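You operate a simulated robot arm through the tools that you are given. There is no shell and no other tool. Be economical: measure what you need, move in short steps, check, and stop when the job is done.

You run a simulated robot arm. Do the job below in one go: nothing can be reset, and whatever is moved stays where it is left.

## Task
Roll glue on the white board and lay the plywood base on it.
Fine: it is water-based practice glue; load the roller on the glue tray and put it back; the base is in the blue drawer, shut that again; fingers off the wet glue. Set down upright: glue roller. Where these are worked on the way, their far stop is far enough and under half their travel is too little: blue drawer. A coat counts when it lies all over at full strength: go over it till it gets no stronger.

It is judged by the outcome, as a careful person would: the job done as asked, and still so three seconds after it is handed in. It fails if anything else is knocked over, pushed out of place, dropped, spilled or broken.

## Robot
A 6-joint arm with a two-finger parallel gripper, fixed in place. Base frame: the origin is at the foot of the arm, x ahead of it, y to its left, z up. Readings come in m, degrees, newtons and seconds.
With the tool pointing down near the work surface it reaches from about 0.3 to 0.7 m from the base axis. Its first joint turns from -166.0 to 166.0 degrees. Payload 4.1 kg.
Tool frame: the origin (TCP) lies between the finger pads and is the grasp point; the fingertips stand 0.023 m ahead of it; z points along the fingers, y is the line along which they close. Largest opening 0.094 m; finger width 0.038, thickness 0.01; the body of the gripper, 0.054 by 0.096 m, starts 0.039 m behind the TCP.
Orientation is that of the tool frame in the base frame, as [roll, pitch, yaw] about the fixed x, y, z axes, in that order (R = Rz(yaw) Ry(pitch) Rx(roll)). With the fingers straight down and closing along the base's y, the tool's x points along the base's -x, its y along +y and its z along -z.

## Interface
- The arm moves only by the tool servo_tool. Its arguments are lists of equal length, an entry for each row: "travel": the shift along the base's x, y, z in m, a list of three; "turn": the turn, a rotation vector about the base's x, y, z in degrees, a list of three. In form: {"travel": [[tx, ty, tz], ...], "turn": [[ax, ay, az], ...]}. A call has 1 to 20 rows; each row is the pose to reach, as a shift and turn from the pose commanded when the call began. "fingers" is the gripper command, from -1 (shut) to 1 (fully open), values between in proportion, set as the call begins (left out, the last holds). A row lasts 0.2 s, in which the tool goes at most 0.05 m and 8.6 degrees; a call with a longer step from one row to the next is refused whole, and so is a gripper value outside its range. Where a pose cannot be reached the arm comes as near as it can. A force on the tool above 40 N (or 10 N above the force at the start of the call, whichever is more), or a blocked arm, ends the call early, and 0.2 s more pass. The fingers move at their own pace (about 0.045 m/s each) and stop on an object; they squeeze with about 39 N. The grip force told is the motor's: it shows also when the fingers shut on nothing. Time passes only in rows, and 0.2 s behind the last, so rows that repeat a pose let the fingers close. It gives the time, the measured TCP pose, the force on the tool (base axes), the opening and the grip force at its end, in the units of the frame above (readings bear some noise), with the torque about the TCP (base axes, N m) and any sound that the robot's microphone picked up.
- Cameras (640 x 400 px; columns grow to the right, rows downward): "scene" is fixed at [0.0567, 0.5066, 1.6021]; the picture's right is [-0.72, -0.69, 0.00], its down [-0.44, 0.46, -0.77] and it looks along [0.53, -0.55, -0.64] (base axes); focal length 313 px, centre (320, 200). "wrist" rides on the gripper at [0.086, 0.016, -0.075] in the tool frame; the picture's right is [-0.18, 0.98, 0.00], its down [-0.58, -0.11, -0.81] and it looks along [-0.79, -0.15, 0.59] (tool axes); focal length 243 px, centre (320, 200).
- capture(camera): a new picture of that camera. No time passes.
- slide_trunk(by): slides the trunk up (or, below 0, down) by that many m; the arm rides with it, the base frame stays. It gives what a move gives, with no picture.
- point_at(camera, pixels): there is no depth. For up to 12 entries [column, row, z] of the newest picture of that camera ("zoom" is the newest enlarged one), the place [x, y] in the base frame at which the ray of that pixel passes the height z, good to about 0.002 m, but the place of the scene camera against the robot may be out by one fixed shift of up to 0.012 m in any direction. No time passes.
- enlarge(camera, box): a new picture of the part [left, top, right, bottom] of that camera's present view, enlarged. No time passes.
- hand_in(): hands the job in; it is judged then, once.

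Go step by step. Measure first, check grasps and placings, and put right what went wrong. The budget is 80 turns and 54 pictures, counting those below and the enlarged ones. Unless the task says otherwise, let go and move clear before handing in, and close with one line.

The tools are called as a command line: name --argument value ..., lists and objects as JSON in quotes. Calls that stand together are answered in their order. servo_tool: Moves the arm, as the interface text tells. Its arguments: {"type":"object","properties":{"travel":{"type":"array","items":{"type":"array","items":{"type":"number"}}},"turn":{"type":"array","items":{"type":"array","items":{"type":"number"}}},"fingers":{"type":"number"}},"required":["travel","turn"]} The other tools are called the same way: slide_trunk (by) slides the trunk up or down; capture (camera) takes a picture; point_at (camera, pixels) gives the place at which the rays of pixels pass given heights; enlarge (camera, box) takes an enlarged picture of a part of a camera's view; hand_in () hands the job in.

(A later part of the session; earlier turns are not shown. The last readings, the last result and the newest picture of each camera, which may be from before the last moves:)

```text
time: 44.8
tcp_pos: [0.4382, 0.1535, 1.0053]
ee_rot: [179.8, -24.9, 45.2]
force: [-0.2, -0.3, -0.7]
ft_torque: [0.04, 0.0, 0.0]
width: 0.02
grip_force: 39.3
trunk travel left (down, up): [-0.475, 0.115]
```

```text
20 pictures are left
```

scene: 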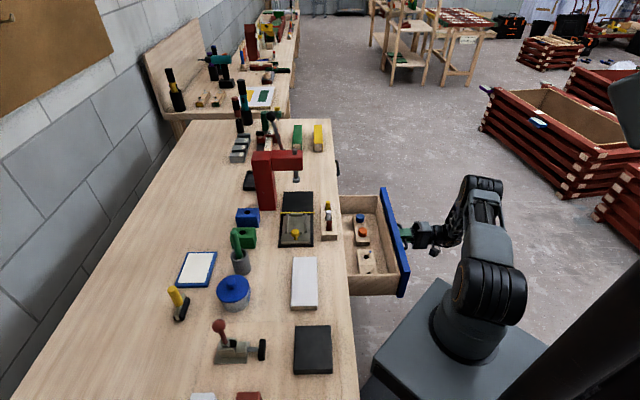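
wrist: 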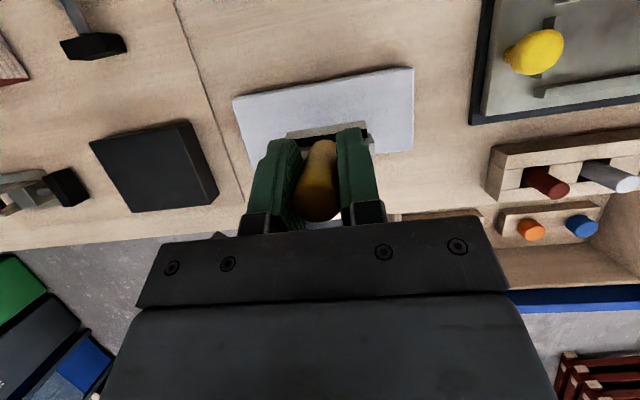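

Over the board. I'll read the board's corners from this view.

point_at --camera "wrist" --pixels '[[233, 98, 0.88], [414, 67, 0.88], [411, 151, 0.88], [250, 165, 0.88], [287, 133, 0.93], [366, 123, 0.93]]'

servo_tool --travel '[[0, 0, -0.02], [0, 0, -0.03], [0, 0, -0.036], [0, 0, -0.036]]' --turn '[[0, 0, 0], [0, 0, 0], [0, 0, 0], [0, 0, 0]]'

```text
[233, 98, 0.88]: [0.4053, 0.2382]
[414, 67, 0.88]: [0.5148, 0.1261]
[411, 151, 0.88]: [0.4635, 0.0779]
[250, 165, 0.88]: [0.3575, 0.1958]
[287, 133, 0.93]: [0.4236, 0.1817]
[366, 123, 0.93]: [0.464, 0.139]
```

```text
time: 45.8
tcp_pos: [0.4373, 0.153, 0.9707]
ee_rot: [180.0, -25.0, 45.1]
force: [0.1, -0.8, -0.6]
ft_torque: [-0.01, 0.0, 0.02]
width: 0.0196
grip_force: 39.1
trunk travel left (down, up): [-0.475, 0.115]
```

Board spans f 0.385–0.454, e −0.275…−0.117. I'll find contact slowly.

servo_tool --travel '[[0, 0, -0.004], [0, 0, -0.008], [0, 0, -0.011], [0, 0, -0.011]]' --turn '[[0, 0, 0], [0, 0, 0], [0, 0, 0], [0, 0, 0]]'

```text
time: 46.8
tcp_pos: [0.4377, 0.1518, 0.9605]
ee_rot: [179.7, -25.5, 45.1]
force: [2.1, 1.6, 34.4]
ft_torque: [0.52, 0.26, -0.02]
width: 0.0202
grip_force: 39.1
trunk travel left (down, up): [-0.475, 0.115]
```

Contact at about z 0.964. Easing to light pressure, I'll roll the middle strip back and forth.

servo_tool --travel '[[0, 0, 0.003], [0.0127, 0.0127, 0.003], [0.0245, 0.0245, 0.003], [0.0127, 0.0127, 0.003], [0, 0, 0.003], [-0.0127, -0.0127, 0.003], [-0.0255, -0.0255, 0.003], [-0.0127, -0.0127, 0.003], [0, 0, 0.003], [0.0127, 0.0127, 0.003], [0.0245, 0.0245, 0.003], [0.0127, 0.0127, 0.003], [0, 0, 0.003], [-0.0127, -0.0127, 0.003], [-0.0255, -0.0255, 0.003], [-0.0127, -0.0127, 0.003], [0, 0, 0.003], [0, 0, 0.02], [0, 0, 0.045]]' --turn '[[0, 0, 0], [0, 0, 0], [0, 0, 0], [0, 0, 0], [0, 0, 0], [0, 0, 0], [0, 0, 0], [0, 0, 0], [0, 0, 0], [0, 0, 0], [0, 0, 0], [0, 0, 0], [0, 0, 0], [0, 0, 0], [0, 0, 0], [0, 0, 0], [0, 0, 0], [0, 0, 0], [0, 0, 0]]'

enlarge --camera "scene" --box '[250, 230, 350, 320]'

enlarge --camera "wrist" --box '[200, 40, 440, 190]'

```text
time: 50.8
tcp_pos: [0.437, 0.1529, 1.003]
ee_rot: [-180.0, -25.0, 45.2]
force: [0.4, -0.8, -0.8]
ft_torque: [-0.01, -0.02, -0.03]
width: 0.0199
grip_force: 39.1
trunk travel left (down, up): [-0.475, 0.115]
```

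```text
4.44 times, centred on (300, 275) of scene
```

zoom: 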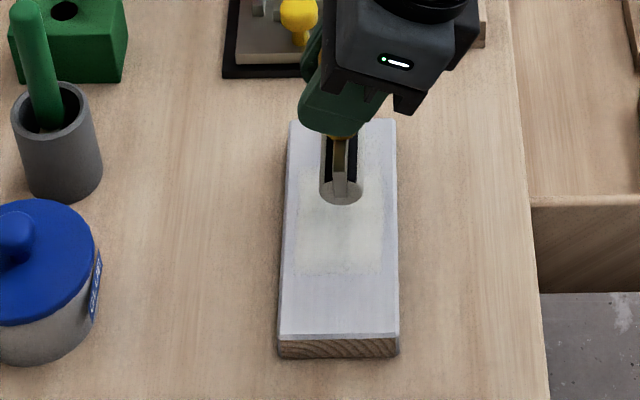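

```text
2.67 times, centred on (320, 115) of wrist
```

zoom: 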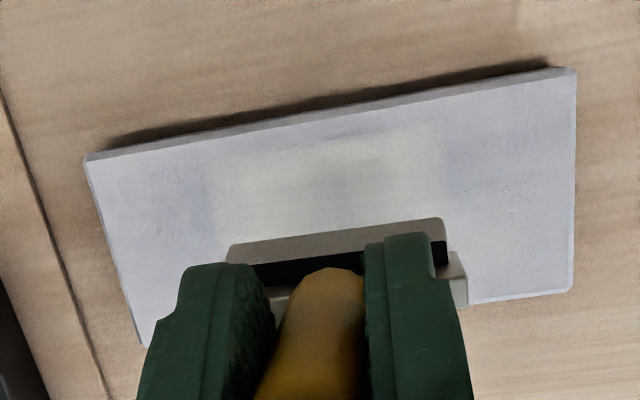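

The glue shows as a yellowish patch in the middle (zoom 298–390, 170–275), and the roller has gone black, meaning it's spent. I'll go back to the tray to reload.

servo_tool --travel '[[0, 0, 0.045], [-0.02, 0.02, 0.08], [-0.037, 0.037, 0.095], [-0.003, 0.071, 0.095], [0.031, 0.105, 0.095], [0.065, 0.139, 0.095], [0.099, 0.173, 0.085], [0.133, 0.207, 0.07], [0.167, 0.241, 0.06], [0.2, 0.215, 0.035], [0.225, 0.19, 0.02], [0.244, 0.181, 0.005], [0.244, 0.181, -0.025], [0.244, 0.181, -0.044], [0.244, 0.181, -0.0465]]' --turn '[[0, 0, 0], [0, 0, 0], [0, 0, 0], [0, 0, 0], [0, 0, 0], [0, 0, 0], [0, 0, 0], [0, 0, 0], [0, 0, 0], [0, 0, 0], [0, 0, 0], [0, 0, 0], [0, 0, 0], [0, 0, 0], [0, 0, 0]]'

```text
refused: row 8 steps farther than a row can; nothing moved
```

servo_tool --travel '[[0, 0, 0.045], [-0.02, 0.02, 0.08], [-0.037, 0.037, 0.095], [-0.003, 0.071, 0.095], [0.031, 0.105, 0.095], [0.065, 0.139, 0.095], [0.098, 0.172, 0.085], [0.131, 0.205, 0.073], [0.164, 0.238, 0.06], [0.195, 0.218, 0.035], [0.222, 0.195, 0.02], [0.244, 0.181, 0.005], [0.244, 0.181, -0.025], [0.244, 0.181, -0.044], [0.244, 0.181, -0.0465]]' --turn '[[0, 0, 0], [0, 0, 0], [0, 0, 0], [0, 0, 0], [0, 0, 0], [0, 0, 0], [0, 0, 0], [0, 0, 0], [0, 0, 0], [0, 0, 0], [0, 0, 0], [0, 0, 0], [0, 0, 0], [0, 0, 0], [0, 0, 0]]'

```text
time: 54.0
tcp_pos: [0.6816, 0.3344, 0.9554]
ee_rot: [-180.0, -24.9, 45.1]
force: [0.2, 0.4, -1.4]
ft_torque: [0.02, 0.02, 0.01]
width: 0.0199
grip_force: 39.3
trunk travel left (down, up): [-0.475, 0.115]
```

No contact force yet at 0.9554, so I'll go 3 mm lower and roll on the pad, with a force check.

servo_tool --travel '[[0, 0, -0.002], [0, 0, -0.0035], [0.0035, 0.0035, -0.0035], [0.007, 0.007, -0.0035], [0, 0, -0.0035], [-0.007, -0.007, -0.0035], [0, 0, -0.0035], [0.007, 0.007, -0.0035], [0, 0, -0.0035], [-0.007, -0.007, -0.0035], [0, 0, -0.0035], [0.007, 0.007, -0.0035], [0, 0, -0.0035], [-0.007, -0.007, -0.0035], [0, 0, -0.0035]]' --turn '[[0, 0, 0], [0, 0, 0], [0, 0, 0], [0, 0, 0], [0, 0, 0], [0, 0, 0], [0, 0, 0], [0, 0, 0], [0, 0, 0], [0, 0, 0], [0, 0, 0], [0, 0, 0], [0, 0, 0], [0, 0, 0], [0, 0, 0]]'

servo_tool --travel '[[0, 0, 0.04], [0, 0, 0.065], [-0.025, 0.02, 0.075], [-0.05, 0.045, 0.09], [-0.077, 0.06, 0.105], [-0.11, 0.027, 0.12], [-0.143, -0.006, 0.135], [-0.177, -0.04, 0.145], [-0.211, -0.074, 0.145], [-0.245, -0.108, 0.145], [-0.279, -0.142, 0.145], [-0.249, -0.172, 0.125], [-0.225, -0.2, 0.1], [-0.2106, -0.2144, 0.065], [-0.2106, -0.2144, 0.035]]' --turn '[[0, 0, 0], [0, 0, 0], [0, 0, 0], [0, 0, 0], [0, 0, 0], [0, 0, 0], [0, 0, 0], [0, 0, 0], [0, 0, 0], [0, 0, 0], [0, 0, 0], [0, 0, 0], [0, 0, 0], [0, 0, 0], [0, 0, 0]]'

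enlarge --camera "wrist" --box '[160, 40, 440, 220]'

```text
time: 57.2
tcp_pos: [0.6803, 0.3351, 0.9524]
ee_rot: [-180.0, -25.0, 45.2]
force: [-0.4, 0.5, -0.4]
ft_torque: [-0.03, -0.02, -0.02]
width: 0.0197
grip_force: 39.1
trunk travel left (down, up): [-0.475, 0.115]
```

```text
time: 60.4
tcp_pos: [0.472, 0.119, 0.9879]
ee_rot: [179.9, -25.1, 45.1]
force: [0.1, -0.4, -0.9]
ft_torque: [-0.05, -0.02, 0.0]
width: 0.0197
grip_force: 38.6
trunk travel left (down, up): [-0.475, 0.115]
```

```text
2.22 times, centred on (300, 130) of wrist
```

zoom: 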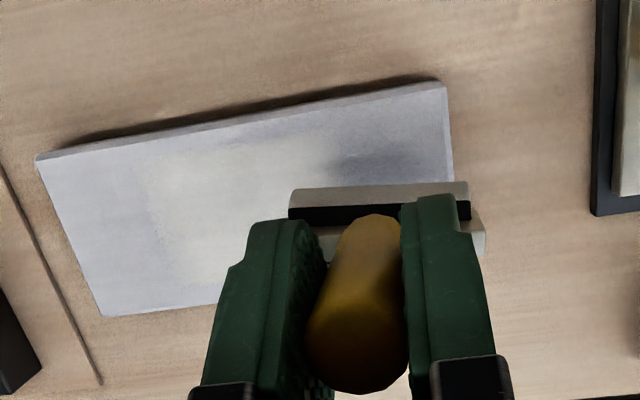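

No contact force at the tray, so the handle has slid up slightly in the grip and the roller wasn't reloaded. I'll recalibrate the contact height here on the board.

servo_tool --travel '[[0, 0, -0.015], [0, 0, -0.025], [0, 0, -0.028], [0, 0, -0.028]]' --turn '[[0, 0, 0], [0, 0, 0], [0, 0, 0], [0, 0, 0]]'

servo_tool --travel '[[0, 0, -0.0015], [0, 0, -0.0015]]' --turn '[[0, 0, 0], [0, 0, 0]]'

servo_tool --travel '[[0, 0, -0.0015], [0, 0, -0.0015]]' --turn '[[0, 0, 0], [0, 0, 0]]'

```text
time: 61.4
tcp_pos: [0.4708, 0.1203, 0.9626]
ee_rot: [179.6, -25.4, 45.1]
force: [1.3, -0.3, 34.3]
ft_torque: [0.58, 0.22, 0.04]
width: 0.0202
grip_force: 39.3
trunk travel left (down, up): [-0.475, 0.115]
```

```text
time: 62.0
tcp_pos: [0.4705, 0.1203, 0.9606]
ee_rot: [179.7, -25.3, 45.0]
force: [2.3, 0.2, 34.3]
ft_torque: [0.42, 0.21, 0.07]
width: 0.0198
grip_force: 39.4
trunk travel left (down, up): [-0.475, 0.115]
```

```text
time: 62.6
tcp_pos: [0.4703, 0.1211, 0.9586]
ee_rot: [179.8, -25.3, 45.2]
force: [1.9, 0.4, 34.3]
ft_torque: [0.47, 0.25, 0.12]
width: 0.0197
grip_force: 39.1
trunk travel left (down, up): [-0.475, 0.115]
```

The grip slips at about 34 N, so contact must be kept lighter; board contact is now at z≈0.9586. I'll go back to the tray and descend gently there.

servo_tool --travel '[[0, 0, 0.045], [0, 0, 0.09], [-0.03, 0.03, 0.11], [-0.05, 0.05, 0.135], [-0.071, 0.07, 0.143], [-0.037, 0.104, 0.143], [-0.003, 0.138, 0.143], [0.031, 0.172, 0.143], [0.064, 0.205, 0.133], [0.097, 0.238, 0.12], [0.13, 0.271, 0.107], [0.161, 0.251, 0.08], [0.188, 0.228, 0.065], [0.21, 0.214, 0.05], [0.21, 0.214, 0.02], [0.21, 0.214, 0.001], [0.21, 0.214, -0.004], [0.21, 0.214, -0.004]]' --turn '[[0, 0, 0], [0, 0, 0], [0, 0, 0], [0, 0, 0], [0, 0, 0], [0, 0, 0], [0, 0, 0], [0, 0, 0], [0, 0, 0], [0, 0, 0], [0, 0, 0], [0, 0, 0], [0, 0, 0], [0, 0, 0], [0, 0, 0], [0, 0, 0], [0, 0, 0], [0, 0, 0]]'

servo_tool --travel '[[0, 0, -0.0015], [0, 0, -0.0015]]' --turn '[[0, 0, 0], [0, 0, 0]]'

servo_tool --travel '[[0, 0, -0.0015], [0, 0, -0.0015]]' --turn '[[0, 0, 0], [0, 0, 0]]'

```text
time: 66.4
tcp_pos: [0.6816, 0.3345, 0.9536]
ee_rot: [-180.0, -25.1, 45.0]
force: [0.3, 0.3, -0.8]
ft_torque: [-0.02, 0.0, 0.0]
width: 0.02
grip_force: 39.2
trunk travel left (down, up): [-0.475, 0.115]
```

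```text
time: 67.0
tcp_pos: [0.6812, 0.3342, 0.9514]
ee_rot: [-179.9, -25.0, 45.1]
force: [-0.6, 0.5, 0.5]
ft_torque: [0.0, 0.04, 0.02]
width: 0.0197
grip_force: 38.9
trunk travel left (down, up): [-0.475, 0.115]
```

```text
time: 67.6
tcp_pos: [0.681, 0.334, 0.9502]
ee_rot: [179.9, -25.1, 44.9]
force: [0.2, 1.0, 0.0]
ft_torque: [-0.02, 0.04, 0.0]
width: 0.0198
grip_force: 39.1
trunk travel left (down, up): [-0.475, 0.115]
```

Still no contact at 0.950; continuing down in small steps.

servo_tool --travel '[[0, 0, -0.002], [0, 0, -0.002]]' --turn '[[0, 0, 0], [0, 0, 0]]'

servo_tool --travel '[[0, 0, -0.002], [0, 0, -0.002]]' --turn '[[0, 0, 0], [0, 0, 0]]'

servo_tool --travel '[[0, 0, -0.0015], [0, 0, -0.0015]]' --turn '[[0, 0, 0], [0, 0, 0]]'

```text
time: 68.2
tcp_pos: [0.6822, 0.3336, 0.9501]
ee_rot: [179.9, -25.1, 45.1]
force: [0.2, 0.5, 3.6]
ft_torque: [0.05, -0.01, 0.03]
width: 0.0197
grip_force: 38.6
trunk travel left (down, up): [-0.475, 0.115]
```

```text
time: 68.8
tcp_pos: [0.6816, 0.3342, 0.9489]
ee_rot: [179.9, -25.3, 45.2]
force: [1.9, 1.6, 12.9]
ft_torque: [0.12, -0.08, 0.04]
width: 0.0197
grip_force: 39.0
trunk travel left (down, up): [-0.475, 0.115]
```

```text
time: 69.4
tcp_pos: [0.6796, 0.3346, 0.9493]
ee_rot: [179.8, -25.6, 45.1]
force: [4.2, 1.3, 26.2]
ft_torque: [0.19, -0.16, 0.04]
width: 0.0199
grip_force: 39.4
trunk travel left (down, up): [-0.475, 0.115]
```

Tray contact now sits at TCP z≈0.949 (13 N at command 0.946). I'll roll there, then carry to the right-hand strip and roll it at light pressure.

servo_tool --travel '[[0, 0, 0.0012], [0.0035, 0.0035, 0.0012], [0.008, 0.008, 0.0012], [0, 0, 0.0012], [-0.009, -0.009, 0.0012], [0, 0, 0.0012], [0.008, 0.008, 0.0012], [0, 0, 0.0012], [-0.009, -0.009, 0.0012], [0, 0, 0.0012], [0.008, 0.008, 0.0012], [0, 0, 0.0012], [-0.009, -0.009, 0.0012], [0, 0, 0.0012], [0.008, 0.008, 0.0012], [0, 0, 0.0012], [0, 0, 0.0012]]' --turn '[[0, 0, 0], [0, 0, 0], [0, 0, 0], [0, 0, 0], [0, 0, 0], [0, 0, 0], [0, 0, 0], [0, 0, 0], [0, 0, 0], [0, 0, 0], [0, 0, 0], [0, 0, 0], [0, 0, 0], [0, 0, 0], [0, 0, 0], [0, 0, 0], [0, 0, 0]]'

servo_tool --travel '[[0, 0, 0.04], [0, 0, 0.072], [-0.025, 0.02, 0.085], [-0.05, 0.045, 0.1], [-0.077, 0.06, 0.115], [-0.11, 0.027, 0.13], [-0.143, -0.006, 0.145], [-0.177, -0.04, 0.153], [-0.211, -0.074, 0.153], [-0.245, -0.108, 0.153], [-0.279, -0.142, 0.153], [-0.249, -0.172, 0.133], [-0.225, -0.2, 0.108], [-0.2106, -0.2144, 0.073], [-0.2106, -0.2144, 0.033], [-0.2106, -0.2144, 0.015], [-0.2106, -0.2144, 0.011], [-0.2106, -0.2144, 0.011]]' --turn '[[0, 0, 0], [0, 0, 0], [0, 0, 0], [0, 0, 0], [0, 0, 0], [0, 0, 0], [0, 0, 0], [0, 0, 0], [0, 0, 0], [0, 0, 0], [0, 0, 0], [0, 0, 0], [0, 0, 0], [0, 0, 0], [0, 0, 0], [0, 0, 0], [0, 0, 0], [0, 0, 0]]'

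enlarge --camera "scene" --box '[250, 210, 350, 320]'

```text
time: 73.0
tcp_pos: [0.6788, 0.3349, 0.9491]
ee_rot: [179.9, -25.3, 45.1]
force: [2.2, 3.2, 19.5]
ft_torque: [0.28, -0.14, 0.04]
width: 0.0196
grip_force: 39.4
trunk travel left (down, up): [-0.475, 0.115]
```

```text
time: 76.8
tcp_pos: [0.4701, 0.1199, 0.9591]
ee_rot: [179.9, -25.3, 45.1]
force: [0.5, 0.2, 15.5]
ft_torque: [0.19, 0.11, 0.0]
width: 0.0198
grip_force: 39.4
trunk travel left (down, up): [-0.475, 0.115]
```

```text
3.64 times, centred on (300, 265) of scene
```

zoom: 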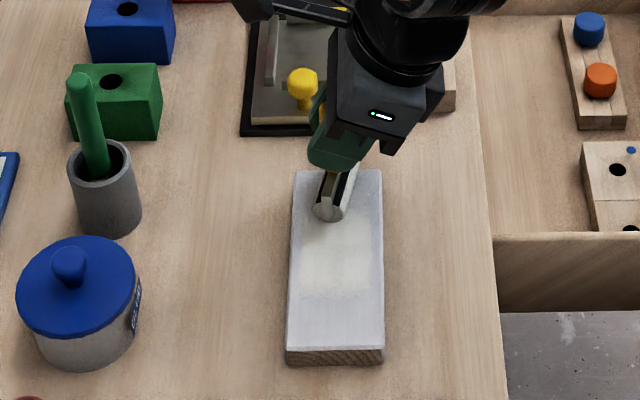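

Contact at 15 N with the roller loaded. I'll roll the right strip.

servo_tool --travel '[[0.01, 0.01, 0], [0.021, 0.021, 0], [0.03, 0.03, 0], [0.018, 0.018, 0], [0.006, 0.006, 0], [-0.006, -0.006, 0], [-0.016, -0.016, 0], [-0.025, -0.025, 0], [-0.016, -0.016, 0], [-0.006, -0.006, 0], [0.006, 0.006, 0], [0.018, 0.018, 0], [0.03, 0.03, 0], [0.018, 0.018, 0], [0.006, 0.006, 0], [-0.006, -0.006, 0], [-0.016, -0.016, 0], [-0.025, -0.025, 0], [-0.012, -0.012, 0.01], [0, 0, 0.05]]' --turn '[[0, 0, 0], [0, 0, 0], [0, 0, 0], [0, 0, 0], [0, 0, 0], [0, 0, 0], [0, 0, 0], [0, 0, 0], [0, 0, 0], [0, 0, 0], [0, 0, 0], [0, 0, 0], [0, 0, 0], [0, 0, 0], [0, 0, 0], [0, 0, 0], [0, 0, 0], [0, 0, 0], [0, 0, 0], [0, 0, 0]]'

servo_tool --travel '[[0, 0, 0.04], [-0.03, 0.03, 0.06], [-0.05, 0.05, 0.085], [-0.071, 0.07, 0.093], [-0.037, 0.104, 0.093], [-0.003, 0.138, 0.093], [0.031, 0.172, 0.093], [0.064, 0.205, 0.083], [0.097, 0.238, 0.07], [0.13, 0.271, 0.057], [0.161, 0.251, 0.03], [0.188, 0.228, 0.015], [0.21, 0.214, 0.0], [0.21, 0.214, -0.03], [0.21, 0.214, -0.055], [0.21, 0.214, -0.0595], [0.21, 0.214, -0.0595]]' --turn '[[0, 0, 0], [0, 0, 0], [0, 0, 0], [0, 0, 0], [0, 0, 0], [0, 0, 0], [0, 0, 0], [0, 0, 0], [0, 0, 0], [0, 0, 0], [0, 0, 0], [0, 0, 0], [0, 0, 0], [0, 0, 0], [0, 0, 0], [0, 0, 0], [0, 0, 0]]'

enlarge --camera "scene" --box '[160, 200, 360, 320]'

```text
time: 81.0
tcp_pos: [0.4698, 0.1198, 1.0071]
ee_rot: [-179.9, -25.0, 45.0]
force: [0.3, -0.1, -0.8]
ft_torque: [-0.03, 0.01, 0.01]
width: 0.0196
grip_force: 38.7
trunk travel left (down, up): [-0.475, 0.115]
```

```text
time: 84.6
tcp_pos: [0.6792, 0.335, 0.9477]
ee_rot: [180.0, -25.1, 45.2]
force: [-0.1, -0.2, 1.3]
ft_torque: [0.02, 0.02, 0.0]
width: 0.0195
grip_force: 38.7
trunk travel left (down, up): [-0.475, 0.115]
```

```text
3.20 times, centred on (260, 260) of scene
```

zoom: 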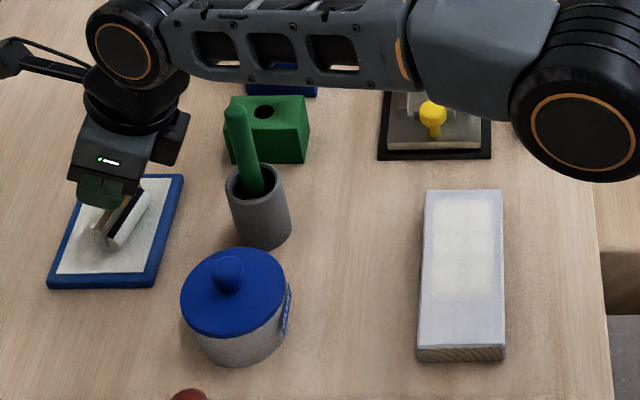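

The coat shows as pale yellow over the middle and far strips, with uncoated margins at the edges, so I'll extend the strokes. Reloading and taking the near strip now.

servo_tool --travel '[[0, 0, -0.0015], [0.0035, 0.0035, -0.002], [0.008, 0.008, -0.002], [0, 0, -0.002], [-0.009, -0.009, -0.002], [0, 0, -0.002], [0.008, 0.008, -0.002], [0, 0, -0.002], [-0.009, -0.009, -0.002], [0, 0, -0.002], [0.008, 0.008, -0.002], [0, 0, -0.002], [-0.009, -0.009, -0.002], [0, 0, -0.002], [0.008, 0.008, -0.002], [0, 0, -0.002]]' --turn '[[0, 0, 0], [0, 0, 0], [0, 0, 0], [0, 0, 0], [0, 0, 0], [0, 0, 0], [0, 0, 0], [0, 0, 0], [0, 0, 0], [0, 0, 0], [0, 0, 0], [0, 0, 0], [0, 0, 0], [0, 0, 0], [0, 0, 0], [0, 0, 0]]'

servo_tool --travel '[[0, 0, 0.04], [0, 0, 0.072], [-0.025, 0.02, 0.085], [-0.05, 0.045, 0.1], [-0.077, 0.06, 0.115], [-0.11, 0.027, 0.13], [-0.143, -0.006, 0.145], [-0.177, -0.04, 0.153], [-0.211, -0.074, 0.153], [-0.245, -0.108, 0.153], [-0.279, -0.137, 0.153], [-0.284, -0.139, 0.11], [-0.284, -0.139, 0.07], [-0.284, -0.139, 0.033], [-0.284, -0.139, 0.016], [-0.284, -0.139, 0.012], [-0.284, -0.139, 0.0115], [-0.284, -0.139, 0.0115]]' --turn '[[0, 0, 0], [0, 0, 0], [0, 0, 0], [0, 0, 0], [0, 0, 0], [0, 0, 0], [0, 0, 0], [0, 0, 0], [0, 0, 0], [0, 0, 0], [0, 0, 0], [0, 0, 0], [0, 0, 0], [0, 0, 0], [0, 0, 0], [0, 0, 0], [0, 0, 0], [0, 0, 0]]'

```text
time: 88.0
tcp_pos: [0.679, 0.333, 0.9475]
ee_rot: [180.0, -25.1, 45.1]
force: [-0.8, -0.2, 13.9]
ft_torque: [0.18, -0.02, 0.01]
width: 0.0198
grip_force: 39.1
trunk travel left (down, up): [-0.475, 0.115]
```

```text
time: 91.8
tcp_pos: [0.3962, 0.1948, 0.9583]
ee_rot: [179.9, -25.2, 45.1]
force: [1.0, -0.1, 5.1]
ft_torque: [0.13, -0.03, -0.01]
width: 0.02
grip_force: 38.6
trunk travel left (down, up): [-0.475, 0.115]
```

5 N contact; adding 1 mm and rolling the near strip with longer strokes.

servo_tool --travel '[[0.014, 0.014, -0.001], [0.027, 0.027, -0.001], [0.037, 0.037, -0.001], [0.037, 0.037, -0.001], [0.024, 0.024, -0.001], [0.01, 0.01, -0.001], [-0.004, -0.004, -0.001], [-0.018, -0.018, -0.001], [-0.0325, -0.0325, -0.001], [-0.0325, -0.0325, -0.001], [-0.018, -0.018, -0.001], [-0.004, -0.004, -0.001], [0.01, 0.01, -0.001], [0.024, 0.024, -0.001], [0.037, 0.037, -0.001], [0.02, 0.02, -0.001], [0, 0, -0.001], [-0.018, -0.018, -0.001], [-0.0325, -0.0325, -0.001], [-0.02, -0.02, 0.03]]' --turn '[[0, 0, 0], [0, 0, 0], [0, 0, 0], [0, 0, 0], [0, 0, 0], [0, 0, 0], [0, 0, 0], [0, 0, 0], [0, 0, 0], [0, 0, 0], [0, 0, 0], [0, 0, 0], [0, 0, 0], [0, 0, 0], [0, 0, 0], [0, 0, 0], [0, 0, 0], [0, 0, 0], [0, 0, 0], [0, 0, 0]]'

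servo_tool --travel '[[0.01, 0.01, 0.04], [0.02, 0.02, 0.08], [0.027, 0.018, 0.12], [0.061, 0.052, 0.12], [0.095, 0.086, 0.12], [0.128, 0.119, 0.112], [0.161, 0.152, 0.1], [0.194, 0.185, 0.087], [0.227, 0.216, 0.074], [0.255, 0.196, 0.05], [0.285, 0.175, 0.035], [0.303, 0.159, 0.02], [0.303, 0.159, -0.01], [0.303, 0.159, -0.035], [0.303, 0.159, -0.0395], [0.303, 0.159, -0.0395]]' --turn '[[0, 0, 0], [0, 0, 0], [0, 0, 0], [0, 0, 0], [0, 0, 0], [0, 0, 0], [0, 0, 0], [0, 0, 0], [0, 0, 0], [0, 0, 0], [0, 0, 0], [0, 0, 0], [0, 0, 0], [0, 0, 0], [0, 0, 0], [0, 0, 0]]'

enlarge --camera "scene" --box '[270, 240, 340, 320]'

```text
time: 96.0
tcp_pos: [0.3744, 0.1734, 0.9876]
ee_rot: [-179.9, -24.9, 45.1]
force: [0.3, -0.3, -1.0]
ft_torque: [0.0, 0.03, -0.03]
width: 0.0198
grip_force: 38.8
trunk travel left (down, up): [-0.475, 0.115]
```

```text
time: 99.4
tcp_pos: [0.6794, 0.3337, 0.9474]
ee_rot: [180.0, -25.1, 45.1]
force: [0.2, -0.2, 0.0]
ft_torque: [0.0, -0.01, 0.01]
width: 0.0195
grip_force: 38.7
trunk travel left (down, up): [-0.475, 0.115]
```

```text
5.00 times, centred on (305, 280) of scene
```

zoom: 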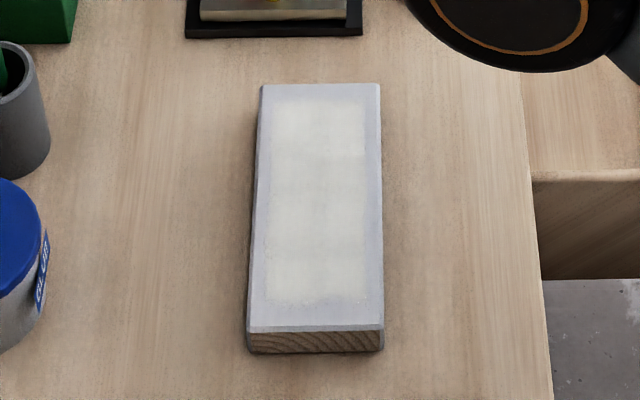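

The coated area is a uniform rectangle inset from all edges, a defined region regardless of stroke length. Now I'll do second coats over the seams: reload and go to e≈−0.225.

servo_tool --travel '[[0, 0, -0.002], [0.0035, 0.0035, -0.0025], [0.008, 0.008, -0.0025], [0, 0, -0.0025], [-0.009, -0.009, -0.0025], [0, 0, -0.0025], [0.008, 0.008, -0.0025], [0, 0, -0.0025], [-0.009, -0.009, -0.0025], [0, 0, -0.0025], [0.008, 0.008, -0.0025], [0, 0, -0.0025], [-0.009, -0.009, -0.0025], [0, 0, -0.0025], [0.008, 0.008, -0.0025], [0, 0, -0.0025]]' --turn '[[0, 0, 0], [0, 0, 0], [0, 0, 0], [0, 0, 0], [0, 0, 0], [0, 0, 0], [0, 0, 0], [0, 0, 0], [0, 0, 0], [0, 0, 0], [0, 0, 0], [0, 0, 0], [0, 0, 0], [0, 0, 0], [0, 0, 0], [0, 0, 0]]'

servo_tool --travel '[[0, 0, 0.04], [0, 0, 0.072], [-0.025, 0.02, 0.085], [-0.05, 0.045, 0.1], [-0.077, 0.06, 0.115], [-0.11, 0.027, 0.13], [-0.143, -0.006, 0.145], [-0.177, -0.04, 0.153], [-0.211, -0.074, 0.153], [-0.245, -0.108, 0.153], [-0.275, -0.138, 0.153], [-0.255, -0.168, 0.13], [-0.2275, -0.1997, 0.11], [-0.2275, -0.1997, 0.07], [-0.2275, -0.1997, 0.033], [-0.2275, -0.1997, 0.015], [-0.2275, -0.1997, 0.011], [-0.2275, -0.1997, 0.0105]]' --turn '[[0, 0, 0], [0, 0, 0], [0, 0, 0], [0, 0, 0], [0, 0, 0], [0, 0, 0], [0, 0, 0], [0, 0, 0], [0, 0, 0], [0, 0, 0], [0, 0, 0], [0, 0, 0], [0, 0, 0], [0, 0, 0], [0, 0, 0], [0, 0, 0], [0, 0, 0], [0, 0, 0]]'

```text
time: 102.8
tcp_pos: [0.6781, 0.3339, 0.945]
ee_rot: [-180.0, -25.2, 45.1]
force: [-0.4, 0.3, 14.9]
ft_torque: [0.3, -0.1, -0.03]
width: 0.0197
grip_force: 38.9
trunk travel left (down, up): [-0.475, 0.115]
```

```text
time: 106.6
tcp_pos: [0.4517, 0.1328, 0.9577]
ee_rot: [179.9, -25.1, 45.1]
force: [-0.4, -1.1, 9.1]
ft_torque: [0.15, 0.03, 0.02]
width: 0.0198
grip_force: 39.0
trunk travel left (down, up): [-0.475, 0.115]
```

9 N contact; rolling two positions on the right half with this load.

servo_tool --travel '[[0.013, 0.013, -0.0005], [0.026, 0.026, -0.0005], [0.01, 0.01, -0.0005], [-0.008, -0.008, -0.0005], [-0.025, -0.025, -0.0005], [-0.008, -0.008, -0.0005], [0.01, 0.01, -0.0005], [0.026, 0.026, -0.0005], [0.035, 0.015, 0.012], [0.046, 0.002, -0.0005], [0.036, -0.008, -0.0005], [0.021, -0.023, -0.0005], [0.005, -0.039, -0.0005], [-0.005, -0.049, -0.0005], [0.005, -0.039, -0.0005], [0.021, -0.023, -0.0005], [0.036, -0.008, -0.0005], [0.046, 0.002, -0.0005], [0.03, -0.015, 0.015], [0.021, -0.021, 0.05]]' --turn '[[0, 0, 0], [0, 0, 0], [0, 0, 0], [0, 0, 0], [0, 0, 0], [0, 0, 0], [0, 0, 0], [0, 0, 0], [0, 0, 0], [0, 0, 0], [0, 0, 0], [0, 0, 0], [0, 0, 0], [0, 0, 0], [0, 0, 0], [0, 0, 0], [0, 0, 0], [0, 0, 0], [0, 0, 0], [0, 0, 0]]'

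servo_tool --travel '[[0, 0, 0.04], [-0.03, 0.03, 0.06], [-0.05, 0.05, 0.085], [-0.073, 0.07, 0.093], [-0.039, 0.104, 0.093], [-0.005, 0.138, 0.093], [0.029, 0.172, 0.093], [0.062, 0.205, 0.083], [0.095, 0.238, 0.07], [0.128, 0.271, 0.057], [0.159, 0.251, 0.03], [0.186, 0.236, 0.015], [0.206, 0.222, 0.0], [0.206, 0.222, -0.03], [0.206, 0.222, -0.055], [0.206, 0.222, -0.0595], [0.206, 0.222, -0.0595]]' --turn '[[0, 0, 0], [0, 0, 0], [0, 0, 0], [0, 0, 0], [0, 0, 0], [0, 0, 0], [0, 0, 0], [0, 0, 0], [0, 0, 0], [0, 0, 0], [0, 0, 0], [0, 0, 0], [0, 0, 0], [0, 0, 0], [0, 0, 0], [0, 0, 0], [0, 0, 0]]'

enlarge --camera "scene" --box '[270, 240, 340, 320]'

```text
time: 110.8
tcp_pos: [0.4724, 0.1136, 1.0054]
ee_rot: [-180.0, -25.0, 45.0]
force: [-0.9, -0.5, -0.3]
ft_torque: [0.0, -0.03, 0.0]
width: 0.0195
grip_force: 39.1
trunk travel left (down, up): [-0.475, 0.115]
```

```text
time: 114.4
tcp_pos: [0.6784, 0.3352, 0.9455]
ee_rot: [180.0, -25.0, 45.2]
force: [0.9, 0.6, -0.9]
ft_torque: [0.0, -0.03, -0.01]
width: 0.0198
grip_force: 38.8
trunk travel left (down, up): [-0.475, 0.115]
```

```text
5.00 times, centred on (305, 280) of scene
```

zoom: 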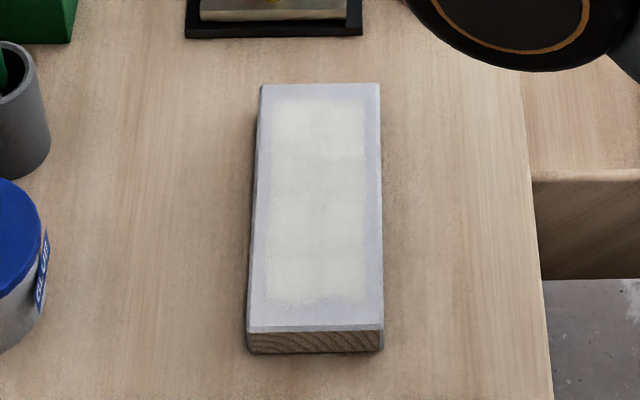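

The coat is nearly uniform, with a slightly paler seam at zoom row ~245. One more load for the near half.

servo_tool --travel '[[0, 0, -0.002], [0.0035, 0.0035, -0.0025], [0.008, 0.008, -0.0025], [0, 0, -0.0025], [-0.009, -0.009, -0.0025], [0, 0, -0.0025], [0.008, 0.008, -0.0025], [0, 0, -0.0025], [-0.009, -0.009, -0.0025], [0, 0, -0.0025], [0.008, 0.008, -0.0025], [0, 0, -0.0025], [-0.009, -0.009, -0.0025], [0, 0, -0.0025], [0.008, 0.008, -0.0025], [0, 0, -0.0025]]' --turn '[[0, 0, 0], [0, 0, 0], [0, 0, 0], [0, 0, 0], [0, 0, 0], [0, 0, 0], [0, 0, 0], [0, 0, 0], [0, 0, 0], [0, 0, 0], [0, 0, 0], [0, 0, 0], [0, 0, 0], [0, 0, 0], [0, 0, 0], [0, 0, 0]]'

servo_tool --travel '[[0, 0, 0.04], [0, 0, 0.072], [-0.025, 0.02, 0.085], [-0.05, 0.045, 0.1], [-0.077, 0.06, 0.115], [-0.11, 0.027, 0.13], [-0.143, -0.006, 0.145], [-0.177, -0.04, 0.153], [-0.211, -0.074, 0.153], [-0.245, -0.108, 0.153], [-0.27, -0.138, 0.15], [-0.266, -0.16, 0.11], [-0.266, -0.16, 0.07], [-0.266, -0.16, 0.033], [-0.266, -0.16, 0.017], [-0.266, -0.16, 0.013], [-0.266, -0.16, 0.0125]]' --turn '[[0, 0, 0], [0, 0, 0], [0, 0, 0], [0, 0, 0], [0, 0, 0], [0, 0, 0], [0, 0, 0], [0, 0, 0], [0, 0, 0], [0, 0, 0], [0, 0, 0], [0, 0, 0], [0, 0, 0], [0, 0, 0], [0, 0, 0], [0, 0, 0], [0, 0, 0]]'

```text
time: 117.8
tcp_pos: [0.6768, 0.3352, 0.945]
ee_rot: [-180.0, -25.2, 45.0]
force: [-0.5, 0.2, 16.5]
ft_torque: [0.3, -0.09, -0.01]
width: 0.0199
grip_force: 39.8
trunk travel left (down, up): [-0.475, 0.115]
```

```text
time: 121.4
tcp_pos: [0.4125, 0.1757, 0.9552]
ee_rot: [179.9, -25.1, 45.1]
force: [0.3, -0.2, 0.3]
ft_torque: [-0.02, 0.0, -0.02]
width: 0.0195
grip_force: 39.3
trunk travel left (down, up): [-0.475, 0.115]
```

Not yet touching (0.3 N at 0.9552); going 2.5 mm lower and checking.

servo_tool --travel '[[0, 0, -0.0015], [0, 0, -0.0025]]' --turn '[[0, 0, 0], [0, 0, 0]]'

```text
time: 122.0
tcp_pos: [0.4118, 0.1764, 0.9557]
ee_rot: [179.9, -25.3, 45.2]
force: [-1.5, 0.3, 16.6]
ft_torque: [0.29, 0.03, 0.01]
width: 0.0199
grip_force: 39.4
trunk travel left (down, up): [-0.475, 0.115]
```

16 N: good. Rolling the seam strip and then the near end.

servo_tool --travel '[[0.013, 0.013, 0], [0.026, 0.026, 0], [0.01, 0.01, 0], [-0.008, -0.008, 0], [-0.025, -0.025, 0], [-0.008, -0.008, 0], [0.01, 0.01, 0], [0.026, 0.026, 0], [0.018, 0.034, 0.012], [0.006, 0.046, 0], [-0.007, 0.033, 0], [-0.02, 0.02, 0], [-0.033, 0.007, 0], [-0.045, -0.005, 0], [-0.033, 0.007, 0], [-0.02, 0.02, 0], [-0.007, 0.033, 0], [0.006, 0.046, 0], [-0.007, 0.033, 0.015], [-0.02, 0.02, 0.055]]' --turn '[[0, 0, 0], [0, 0, 0], [0, 0, 0], [0, 0, 0], [0, 0, 0], [0, 0, 0], [0, 0, 0], [0, 0, 0], [0, 0, 0], [0, 0, 0], [0, 0, 0], [0, 0, 0], [0, 0, 0], [0, 0, 0], [0, 0, 0], [0, 0, 0], [0, 0, 0], [0, 0, 0], [0, 0, 0], [0, 0, 0]]'

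servo_tool --travel '[[0, 0, 0.04], [0, 0, 0.085], [0.03, 0.03, 0.09], [0.064, 0.064, 0.09], [0.098, 0.098, 0.09], [0.131, 0.131, 0.08], [0.164, 0.164, 0.067], [0.197, 0.195, 0.055], [0.23, 0.18, 0.03], [0.26, 0.155, 0.01], [0.285, 0.139, -0.005], [0.285, 0.139, -0.035], [0.285, 0.139, -0.06], [0.285, 0.139, -0.0635], [0.285, 0.139, -0.0635]]' --turn '[[0, 0, 0], [0, 0, 0], [0, 0, 0], [0, 0, 0], [0, 0, 0], [0, 0, 0], [0, 0, 0], [0, 0, 0], [0, 0, 0], [0, 0, 0], [0, 0, 0], [0, 0, 0], [0, 0, 0], [0, 0, 0], [0, 0, 0]]'

enlarge --camera "scene" --box '[270, 240, 340, 320]'

```text
time: 126.2
tcp_pos: [0.3907, 0.1928, 1.0073]
ee_rot: [-180.0, -24.9, 45.1]
force: [0.0, 0.0, -0.3]
ft_torque: [0.0, 0.01, 0.0]
width: 0.0198
grip_force: 39.4
trunk travel left (down, up): [-0.475, 0.115]
```

```text
time: 129.4
tcp_pos: [0.6769, 0.3328, 0.9459]
ee_rot: [180.0, -25.0, 45.1]
force: [-0.3, 0.2, -1.0]
ft_torque: [0.0, 0.01, -0.02]
width: 0.0198
grip_force: 39.0
trunk travel left (down, up): [-0.475, 0.115]
```

```text
5.00 times, centred on (305, 280) of scene
```

zoom: 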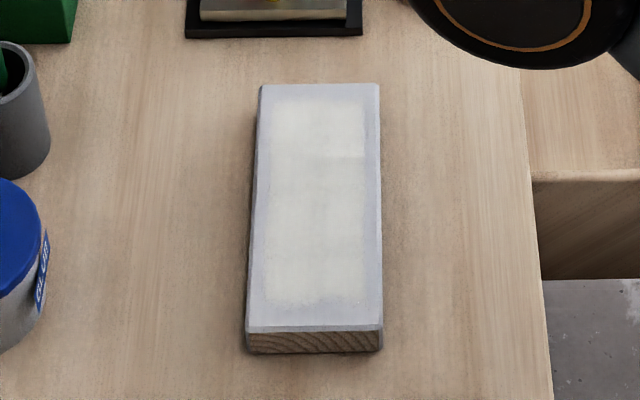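

The middle still looks a touch paler than the ends, so one more load goes along the middle strip.

servo_tool --travel '[[0, 0, -0.002], [0.0035, 0.0035, -0.003], [0.008, 0.008, -0.003], [0, 0, -0.003], [-0.009, -0.009, -0.003], [0, 0, -0.003], [0.008, 0.008, -0.003], [0, 0, -0.003], [-0.009, -0.009, -0.003], [0, 0, -0.003], [0.008, 0.008, -0.003], [0, 0, -0.003], [-0.009, -0.009, -0.003], [0, 0, -0.003], [0.008, 0.008, -0.003], [0, 0, -0.003]]' --turn '[[0, 0, 0], [0, 0, 0], [0, 0, 0], [0, 0, 0], [0, 0, 0], [0, 0, 0], [0, 0, 0], [0, 0, 0], [0, 0, 0], [0, 0, 0], [0, 0, 0], [0, 0, 0], [0, 0, 0], [0, 0, 0], [0, 0, 0], [0, 0, 0]]'

servo_tool --travel '[[0, 0, 0.04], [0, 0, 0.072], [-0.025, 0.02, 0.085], [-0.05, 0.045, 0.1], [-0.077, 0.06, 0.115], [-0.11, 0.027, 0.13], [-0.143, -0.006, 0.145], [-0.177, -0.04, 0.153], [-0.211, -0.074, 0.153], [-0.245, -0.108, 0.153], [-0.26, -0.138, 0.15], [-0.245, -0.175, 0.13], [-0.242, -0.181, 0.085], [-0.242, -0.181, 0.04], [-0.242, -0.181, 0.017], [-0.242, -0.181, 0.011], [-0.242, -0.181, 0.01]]' --turn '[[0, 0, 0], [0, 0, 0], [0, 0, 0], [0, 0, 0], [0, 0, 0], [0, 0, 0], [0, 0, 0], [0, 0, 0], [0, 0, 0], [0, 0, 0], [0, 0, 0], [0, 0, 0], [0, 0, 0], [0, 0, 0], [0, 0, 0], [0, 0, 0], [0, 0, 0]]'

```text
time: 132.8
tcp_pos: [0.6761, 0.3341, 0.9432]
ee_rot: [179.9, -25.2, 45.1]
force: [-0.1, 0.2, 16.0]
ft_torque: [0.39, -0.05, 0.0]
width: 0.0197
grip_force: 39.3
trunk travel left (down, up): [-0.475, 0.115]
```

```text
time: 136.4
tcp_pos: [0.4361, 0.1522, 0.9542]
ee_rot: [179.8, -25.3, 45.1]
force: [0.4, -1.8, 11.9]
ft_torque: [0.3, -0.04, -0.01]
width: 0.0197
grip_force: 38.9
trunk travel left (down, up): [-0.475, 0.115]
```

12 N contact; rolling the middle thoroughly with slight side shifts.

servo_tool --travel '[[0.013, 0.013, 0], [0.026, 0.026, 0], [0.009, 0.009, 0], [-0.009, -0.009, 0], [-0.025, -0.025, 0], [-0.009, -0.009, 0], [0.009, 0.009, 0], [0.026, 0.026, 0], [0.036, 0.016, 0.01], [0.042, 0.01, 0], [0.025, -0.007, 0], [0.008, -0.024, 0], [-0.009, -0.041, 0], [-0.022, -0.028, 0.01], [-0.039, -0.011, 0], [-0.022, 0.006, 0], [-0.005, 0.023, 0], [0.012, 0.04, 0], [0.006, 0.03, 0.015], [0, 0.02, 0.055]]' --turn '[[0, 0, 0], [0, 0, 0], [0, 0, 0], [0, 0, 0], [0, 0, 0], [0, 0, 0], [0, 0, 0], [0, 0, 0], [0, 0, 0], [0, 0, 0], [0, 0, 0], [0, 0, 0], [0, 0, 0], [0, 0, 0], [0, 0, 0], [0, 0, 0], [0, 0, 0], [0, 0, 0], [0, 0, 0], [0, 0, 0]]'

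servo_tool --travel '[[-0.02, 0.01, 0.04], [-0.035, 0.018, 0.085], [-0.015, 0.045, 0.09], [0.015, 0.075, 0.09], [0.045, 0.105, 0.09], [0.075, 0.135, 0.085], [0.105, 0.165, 0.075]]' --turn '[[0, 0, 0], [0, 0, 0], [0, 0, 0], [0, 0, 0], [0, 0, 0], [0, 0, 0], [0, 0, 0]]'

enlarge --camera "scene" --box '[270, 240, 340, 320]'

```text
time: 140.6
tcp_pos: [0.4361, 0.1745, 1.0074]
ee_rot: [179.9, -25.0, 45.1]
force: [-0.3, 0.1, -1.5]
ft_torque: [0.01, -0.02, -0.04]
width: 0.0198
grip_force: 38.6
trunk travel left (down, up): [-0.475, 0.115]
```

```text
time: 142.2
tcp_pos: [0.5403, 0.3398, 1.0811]
ee_rot: [180.0, -24.9, 45.1]
force: [0.4, 0.3, -0.5]
ft_torque: [0.0, 0.02, -0.02]
width: 0.0196
grip_force: 38.9
trunk travel left (down, up): [-0.475, 0.115]
```

```text
5.00 times, centred on (305, 280) of scene
```

zoom: 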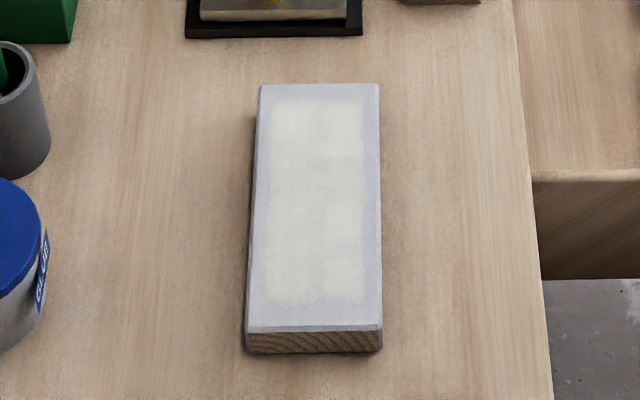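

The coat now looks uniform. I'll take the roller back above its original spot and check its posture.

servo_tool --travel '[[0.02, 0.03, -0.02], [0.04, 0.06, -0.04], [0.062, 0.092, -0.06], [0.062, 0.092, -0.1], [0.062, 0.092, -0.13], [0.062, 0.092, -0.14], [0.062, 0.092, -0.14]]' --turn '[[0, 0, 0], [0, 0, 0], [0, 0, 0], [0, 0, 0], [0, 0, 0], [0, 0, 0], [0, 0, 0]]'

enlarge --camera "scene" --box '[150, 250, 230, 330]'

```text
time: 143.8
tcp_pos: [0.6027, 0.4301, 0.9424]
ee_rot: [-180.0, -25.0, 45.0]
force: [0.9, -0.2, -1.2]
ft_torque: [-0.02, -0.01, 0.01]
width: 0.0197
grip_force: 38.9
trunk travel left (down, up): [-0.475, 0.115]
```

```text
5.00 times, centred on (190, 290) of scene
```

zoom: 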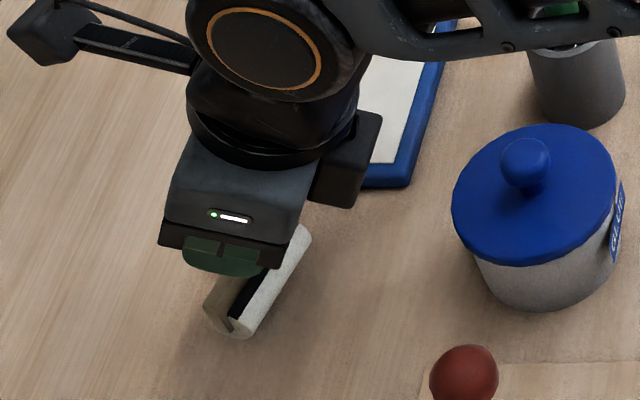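

Posture looks acceptable. I'll descend in small steps to find the table.

servo_tool --travel '[[0, 0, -0.004], [0, 0, -0.008], [0, 0, -0.008]]' --turn '[[0, 0, 0], [0, 0, 0], [0, 0, 0]]'

servo_tool --travel '[[0, 0, -0.002], [0, 0, -0.003], [0, 0, -0.003]]' --turn '[[0, 0, 0], [0, 0, 0], [0, 0, 0]]'

```text
time: 144.6
tcp_pos: [0.6022, 0.4296, 0.9321]
ee_rot: [180.0, -25.1, 45.1]
force: [0.1, 0.0, -1.2]
ft_torque: [-0.02, -0.03, 0.01]
width: 0.0198
grip_force: 38.6
trunk travel left (down, up): [-0.475, 0.115]
```

```text
time: 145.4
tcp_pos: [0.6026, 0.4306, 0.9306]
ee_rot: [179.9, -25.0, 45.1]
force: [0.2, -0.5, -0.7]
ft_torque: [0.03, 0.01, 0.0]
width: 0.0198
grip_force: 39.1
trunk travel left (down, up): [-0.475, 0.115]
```

servo_tool --travel '[[0, 0, -0.0015], [0, 0, -0.002], [0, 0, -0.002]]' --turn '[[0, 0, 0], [0, 0, 0], [0, 0, 0]]'

servo_tool --travel '[[0, 0, -0.001], [0, 0, -0.0015], [0, 0, -0.0015]]' --turn '[[0, 0, 0], [0, 0, 0], [0, 0, 0]]'

enlarge --camera "wrist" --box '[220, 80, 420, 240]'

```text
time: 146.2
tcp_pos: [0.6027, 0.43, 0.9293]
ee_rot: [180.0, -25.1, 45.1]
force: [0.7, -0.2, 0.6]
ft_torque: [0.06, -0.02, -0.01]
width: 0.0197
grip_force: 38.8
trunk travel left (down, up): [-0.475, 0.115]
```

```text
time: 147.0
tcp_pos: [0.6027, 0.4305, 0.9287]
ee_rot: [179.9, -25.3, 45.1]
force: [0.4, 0.3, 6.9]
ft_torque: [0.32, -0.04, 0.01]
width: 0.0199
grip_force: 39.5
trunk travel left (down, up): [-0.475, 0.115]
```

```text
2.50 times, centred on (320, 160) of wrist
```

zoom: 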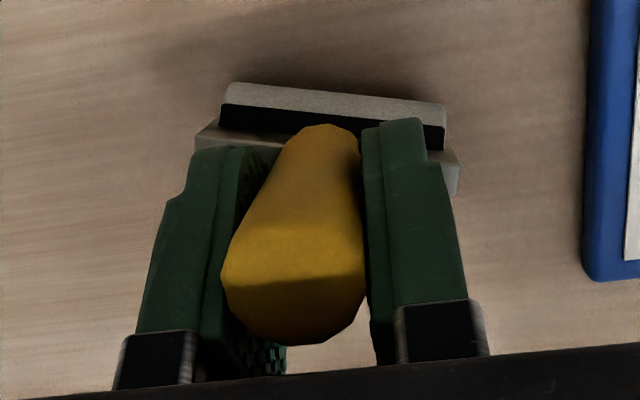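

7 N of contact with the table. I'll release with a small opening first and see whether it stands.

servo_tool --travel '[[0, 0, 0.001], [0, 0, 0.001], [0, 0, 0.001]]' --turn '[[0, 0, 0], [0, 0, 0], [0, 0, 0]]' --fingers -0.35

enlarge --camera "wrist" --box '[220, 80, 420, 240]'

```text
time: 147.8
tcp_pos: [0.603, 0.4303, 0.9291]
ee_rot: [179.9, -25.0, 45.0]
force: [-0.5, 0.0, 0.5]
ft_torque: [0.02, -0.02, 0.02]
width: 0.0306
grip_force: 0.0
trunk travel left (down, up): [-0.475, 0.115]
```

```text
2.50 times, centred on (320, 160) of wrist
```

zoom: 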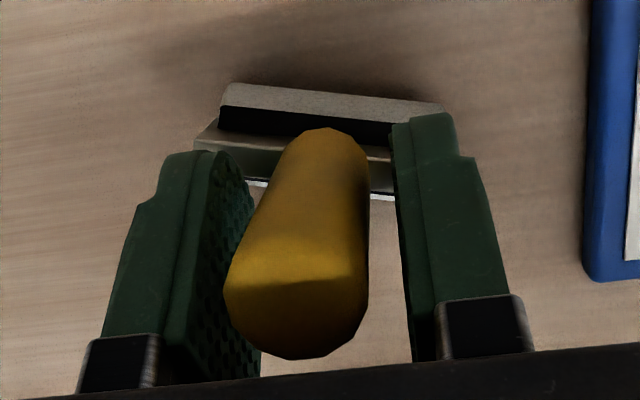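

It stands on its own. I'll open further, lift clear, and locate the base in the drawer with the scene camera.

servo_tool --travel '[[0, 0, 0], [0, 0, 0], [0, 0, 0.03], [0, 0, 0.07], [0, 0, 0.1], [-0.02, -0.02, 0.12], [-0.04, -0.04, 0.14], [-0.06, -0.06, 0.16]]' --turn '[[0, 0, 0], [0, 0, 0], [0, 0, 0], [0, 0, 0], [0, 0, 0], [0, 0, 0], [0, 0, 0], [0, 0, 0]]' --fingers 0.3

point_at --camera "scene" --pixels '[[381, 261, 0.72], [381, 261, 0.74], [370, 240, 0.74]]'

```text
time: 149.6
tcp_pos: [0.5416, 0.3696, 1.0881]
ee_rot: [-180.0, -24.9, 45.1]
force: [0.4, -0.2, -0.2]
ft_torque: [-0.01, 0.01, -0.01]
width: 0.061
grip_force: 0.1
trunk travel left (down, up): [-0.475, 0.115]
```

```text
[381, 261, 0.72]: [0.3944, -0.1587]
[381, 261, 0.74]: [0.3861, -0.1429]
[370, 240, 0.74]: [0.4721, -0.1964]
```

The base is around (0.39,-0.155). I'll untilt and move to a viewpoint above the drawer's back edge.

servo_tool --travel '[[-0.03, -0.03, 0.02], [-0.06, -0.06, 0.03], [-0.09, -0.09, 0.03], [-0.12, -0.12, 0.03], [-0.13, -0.165, 0.02], [-0.125, -0.21, 0.01], [-0.115, -0.255, 0.0], [-0.1, -0.3, -0.01], [-0.09, -0.34, -0.03], [-0.08, -0.38, -0.05], [-0.068, -0.41, -0.07], [-0.058, -0.43, -0.088], [-0.058, -0.43, -0.088]]' --turn '[[-4, 4, 0], [-8, 8, 0], [-12, 12, 0], [-16, 16, 0], [-17.7, 17.7, 0], [-17.7, 17.7, 0], [-17.7, 17.7, 0], [-17.7, 17.7, 0], [-17.7, 17.7, 0], [-17.7, 17.7, 0], [-17.7, 17.7, 0], [-17.7, 17.7, 0], [-17.7, 17.7, 0]]'

capture --camera "wrist"

```text
time: 152.4
tcp_pos: [0.4856, -0.0609, 1.0002]
ee_rot: [-180.0, 0.0, 45.0]
force: [0.2, 0.5, 0.3]
ft_torque: [-0.02, -0.02, -0.02]
width: 0.0611
grip_force: 0.1
trunk travel left (down, up): [-0.475, 0.115]
```

```text
7 pictures are left
```

wrist: 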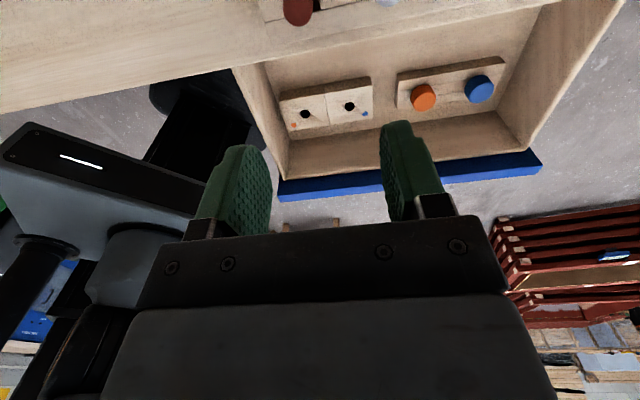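

The base is the plate with two holes at wrist (327,102). I'll triangulate its corners and size.

enlarge --camera "wrist" --box '[250, 50, 450, 175]'

point_at --camera "wrist" --pixels '[[370, 78, 0.7], [370, 78, 0.75], [280, 97, 0.7], [280, 97, 0.75], [373, 118, 0.7], [373, 118, 0.75], [286, 131, 0.75], [366, 113, 0.72], [293, 124, 0.72]]'

point_at --camera "scene" --pixels '[[371.5, 249.4, 0.7], [371.5, 249.4, 0.75], [388, 248.7, 0.7], [388, 248.7, 0.75]]'

```text
3.20 times, centred on (350, 112) of wrist
```

zoom: 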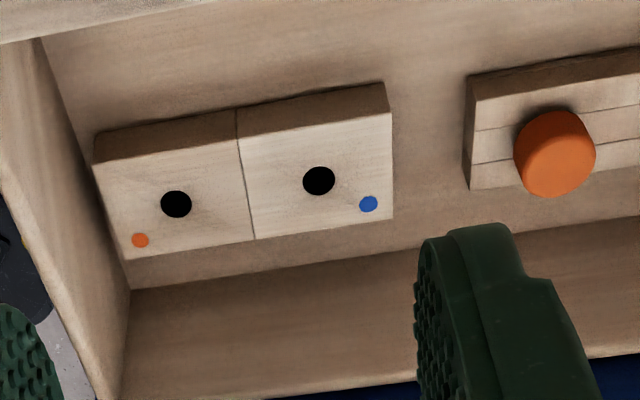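

```text
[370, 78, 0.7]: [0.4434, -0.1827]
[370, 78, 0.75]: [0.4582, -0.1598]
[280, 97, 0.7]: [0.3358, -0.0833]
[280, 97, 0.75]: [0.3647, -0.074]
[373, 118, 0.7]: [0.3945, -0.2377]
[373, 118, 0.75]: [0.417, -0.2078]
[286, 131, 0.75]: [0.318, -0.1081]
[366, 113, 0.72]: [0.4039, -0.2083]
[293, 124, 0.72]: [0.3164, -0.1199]
```

```text
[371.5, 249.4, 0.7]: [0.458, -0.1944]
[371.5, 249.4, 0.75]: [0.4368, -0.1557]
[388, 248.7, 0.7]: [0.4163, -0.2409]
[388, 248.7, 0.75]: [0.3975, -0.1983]
```

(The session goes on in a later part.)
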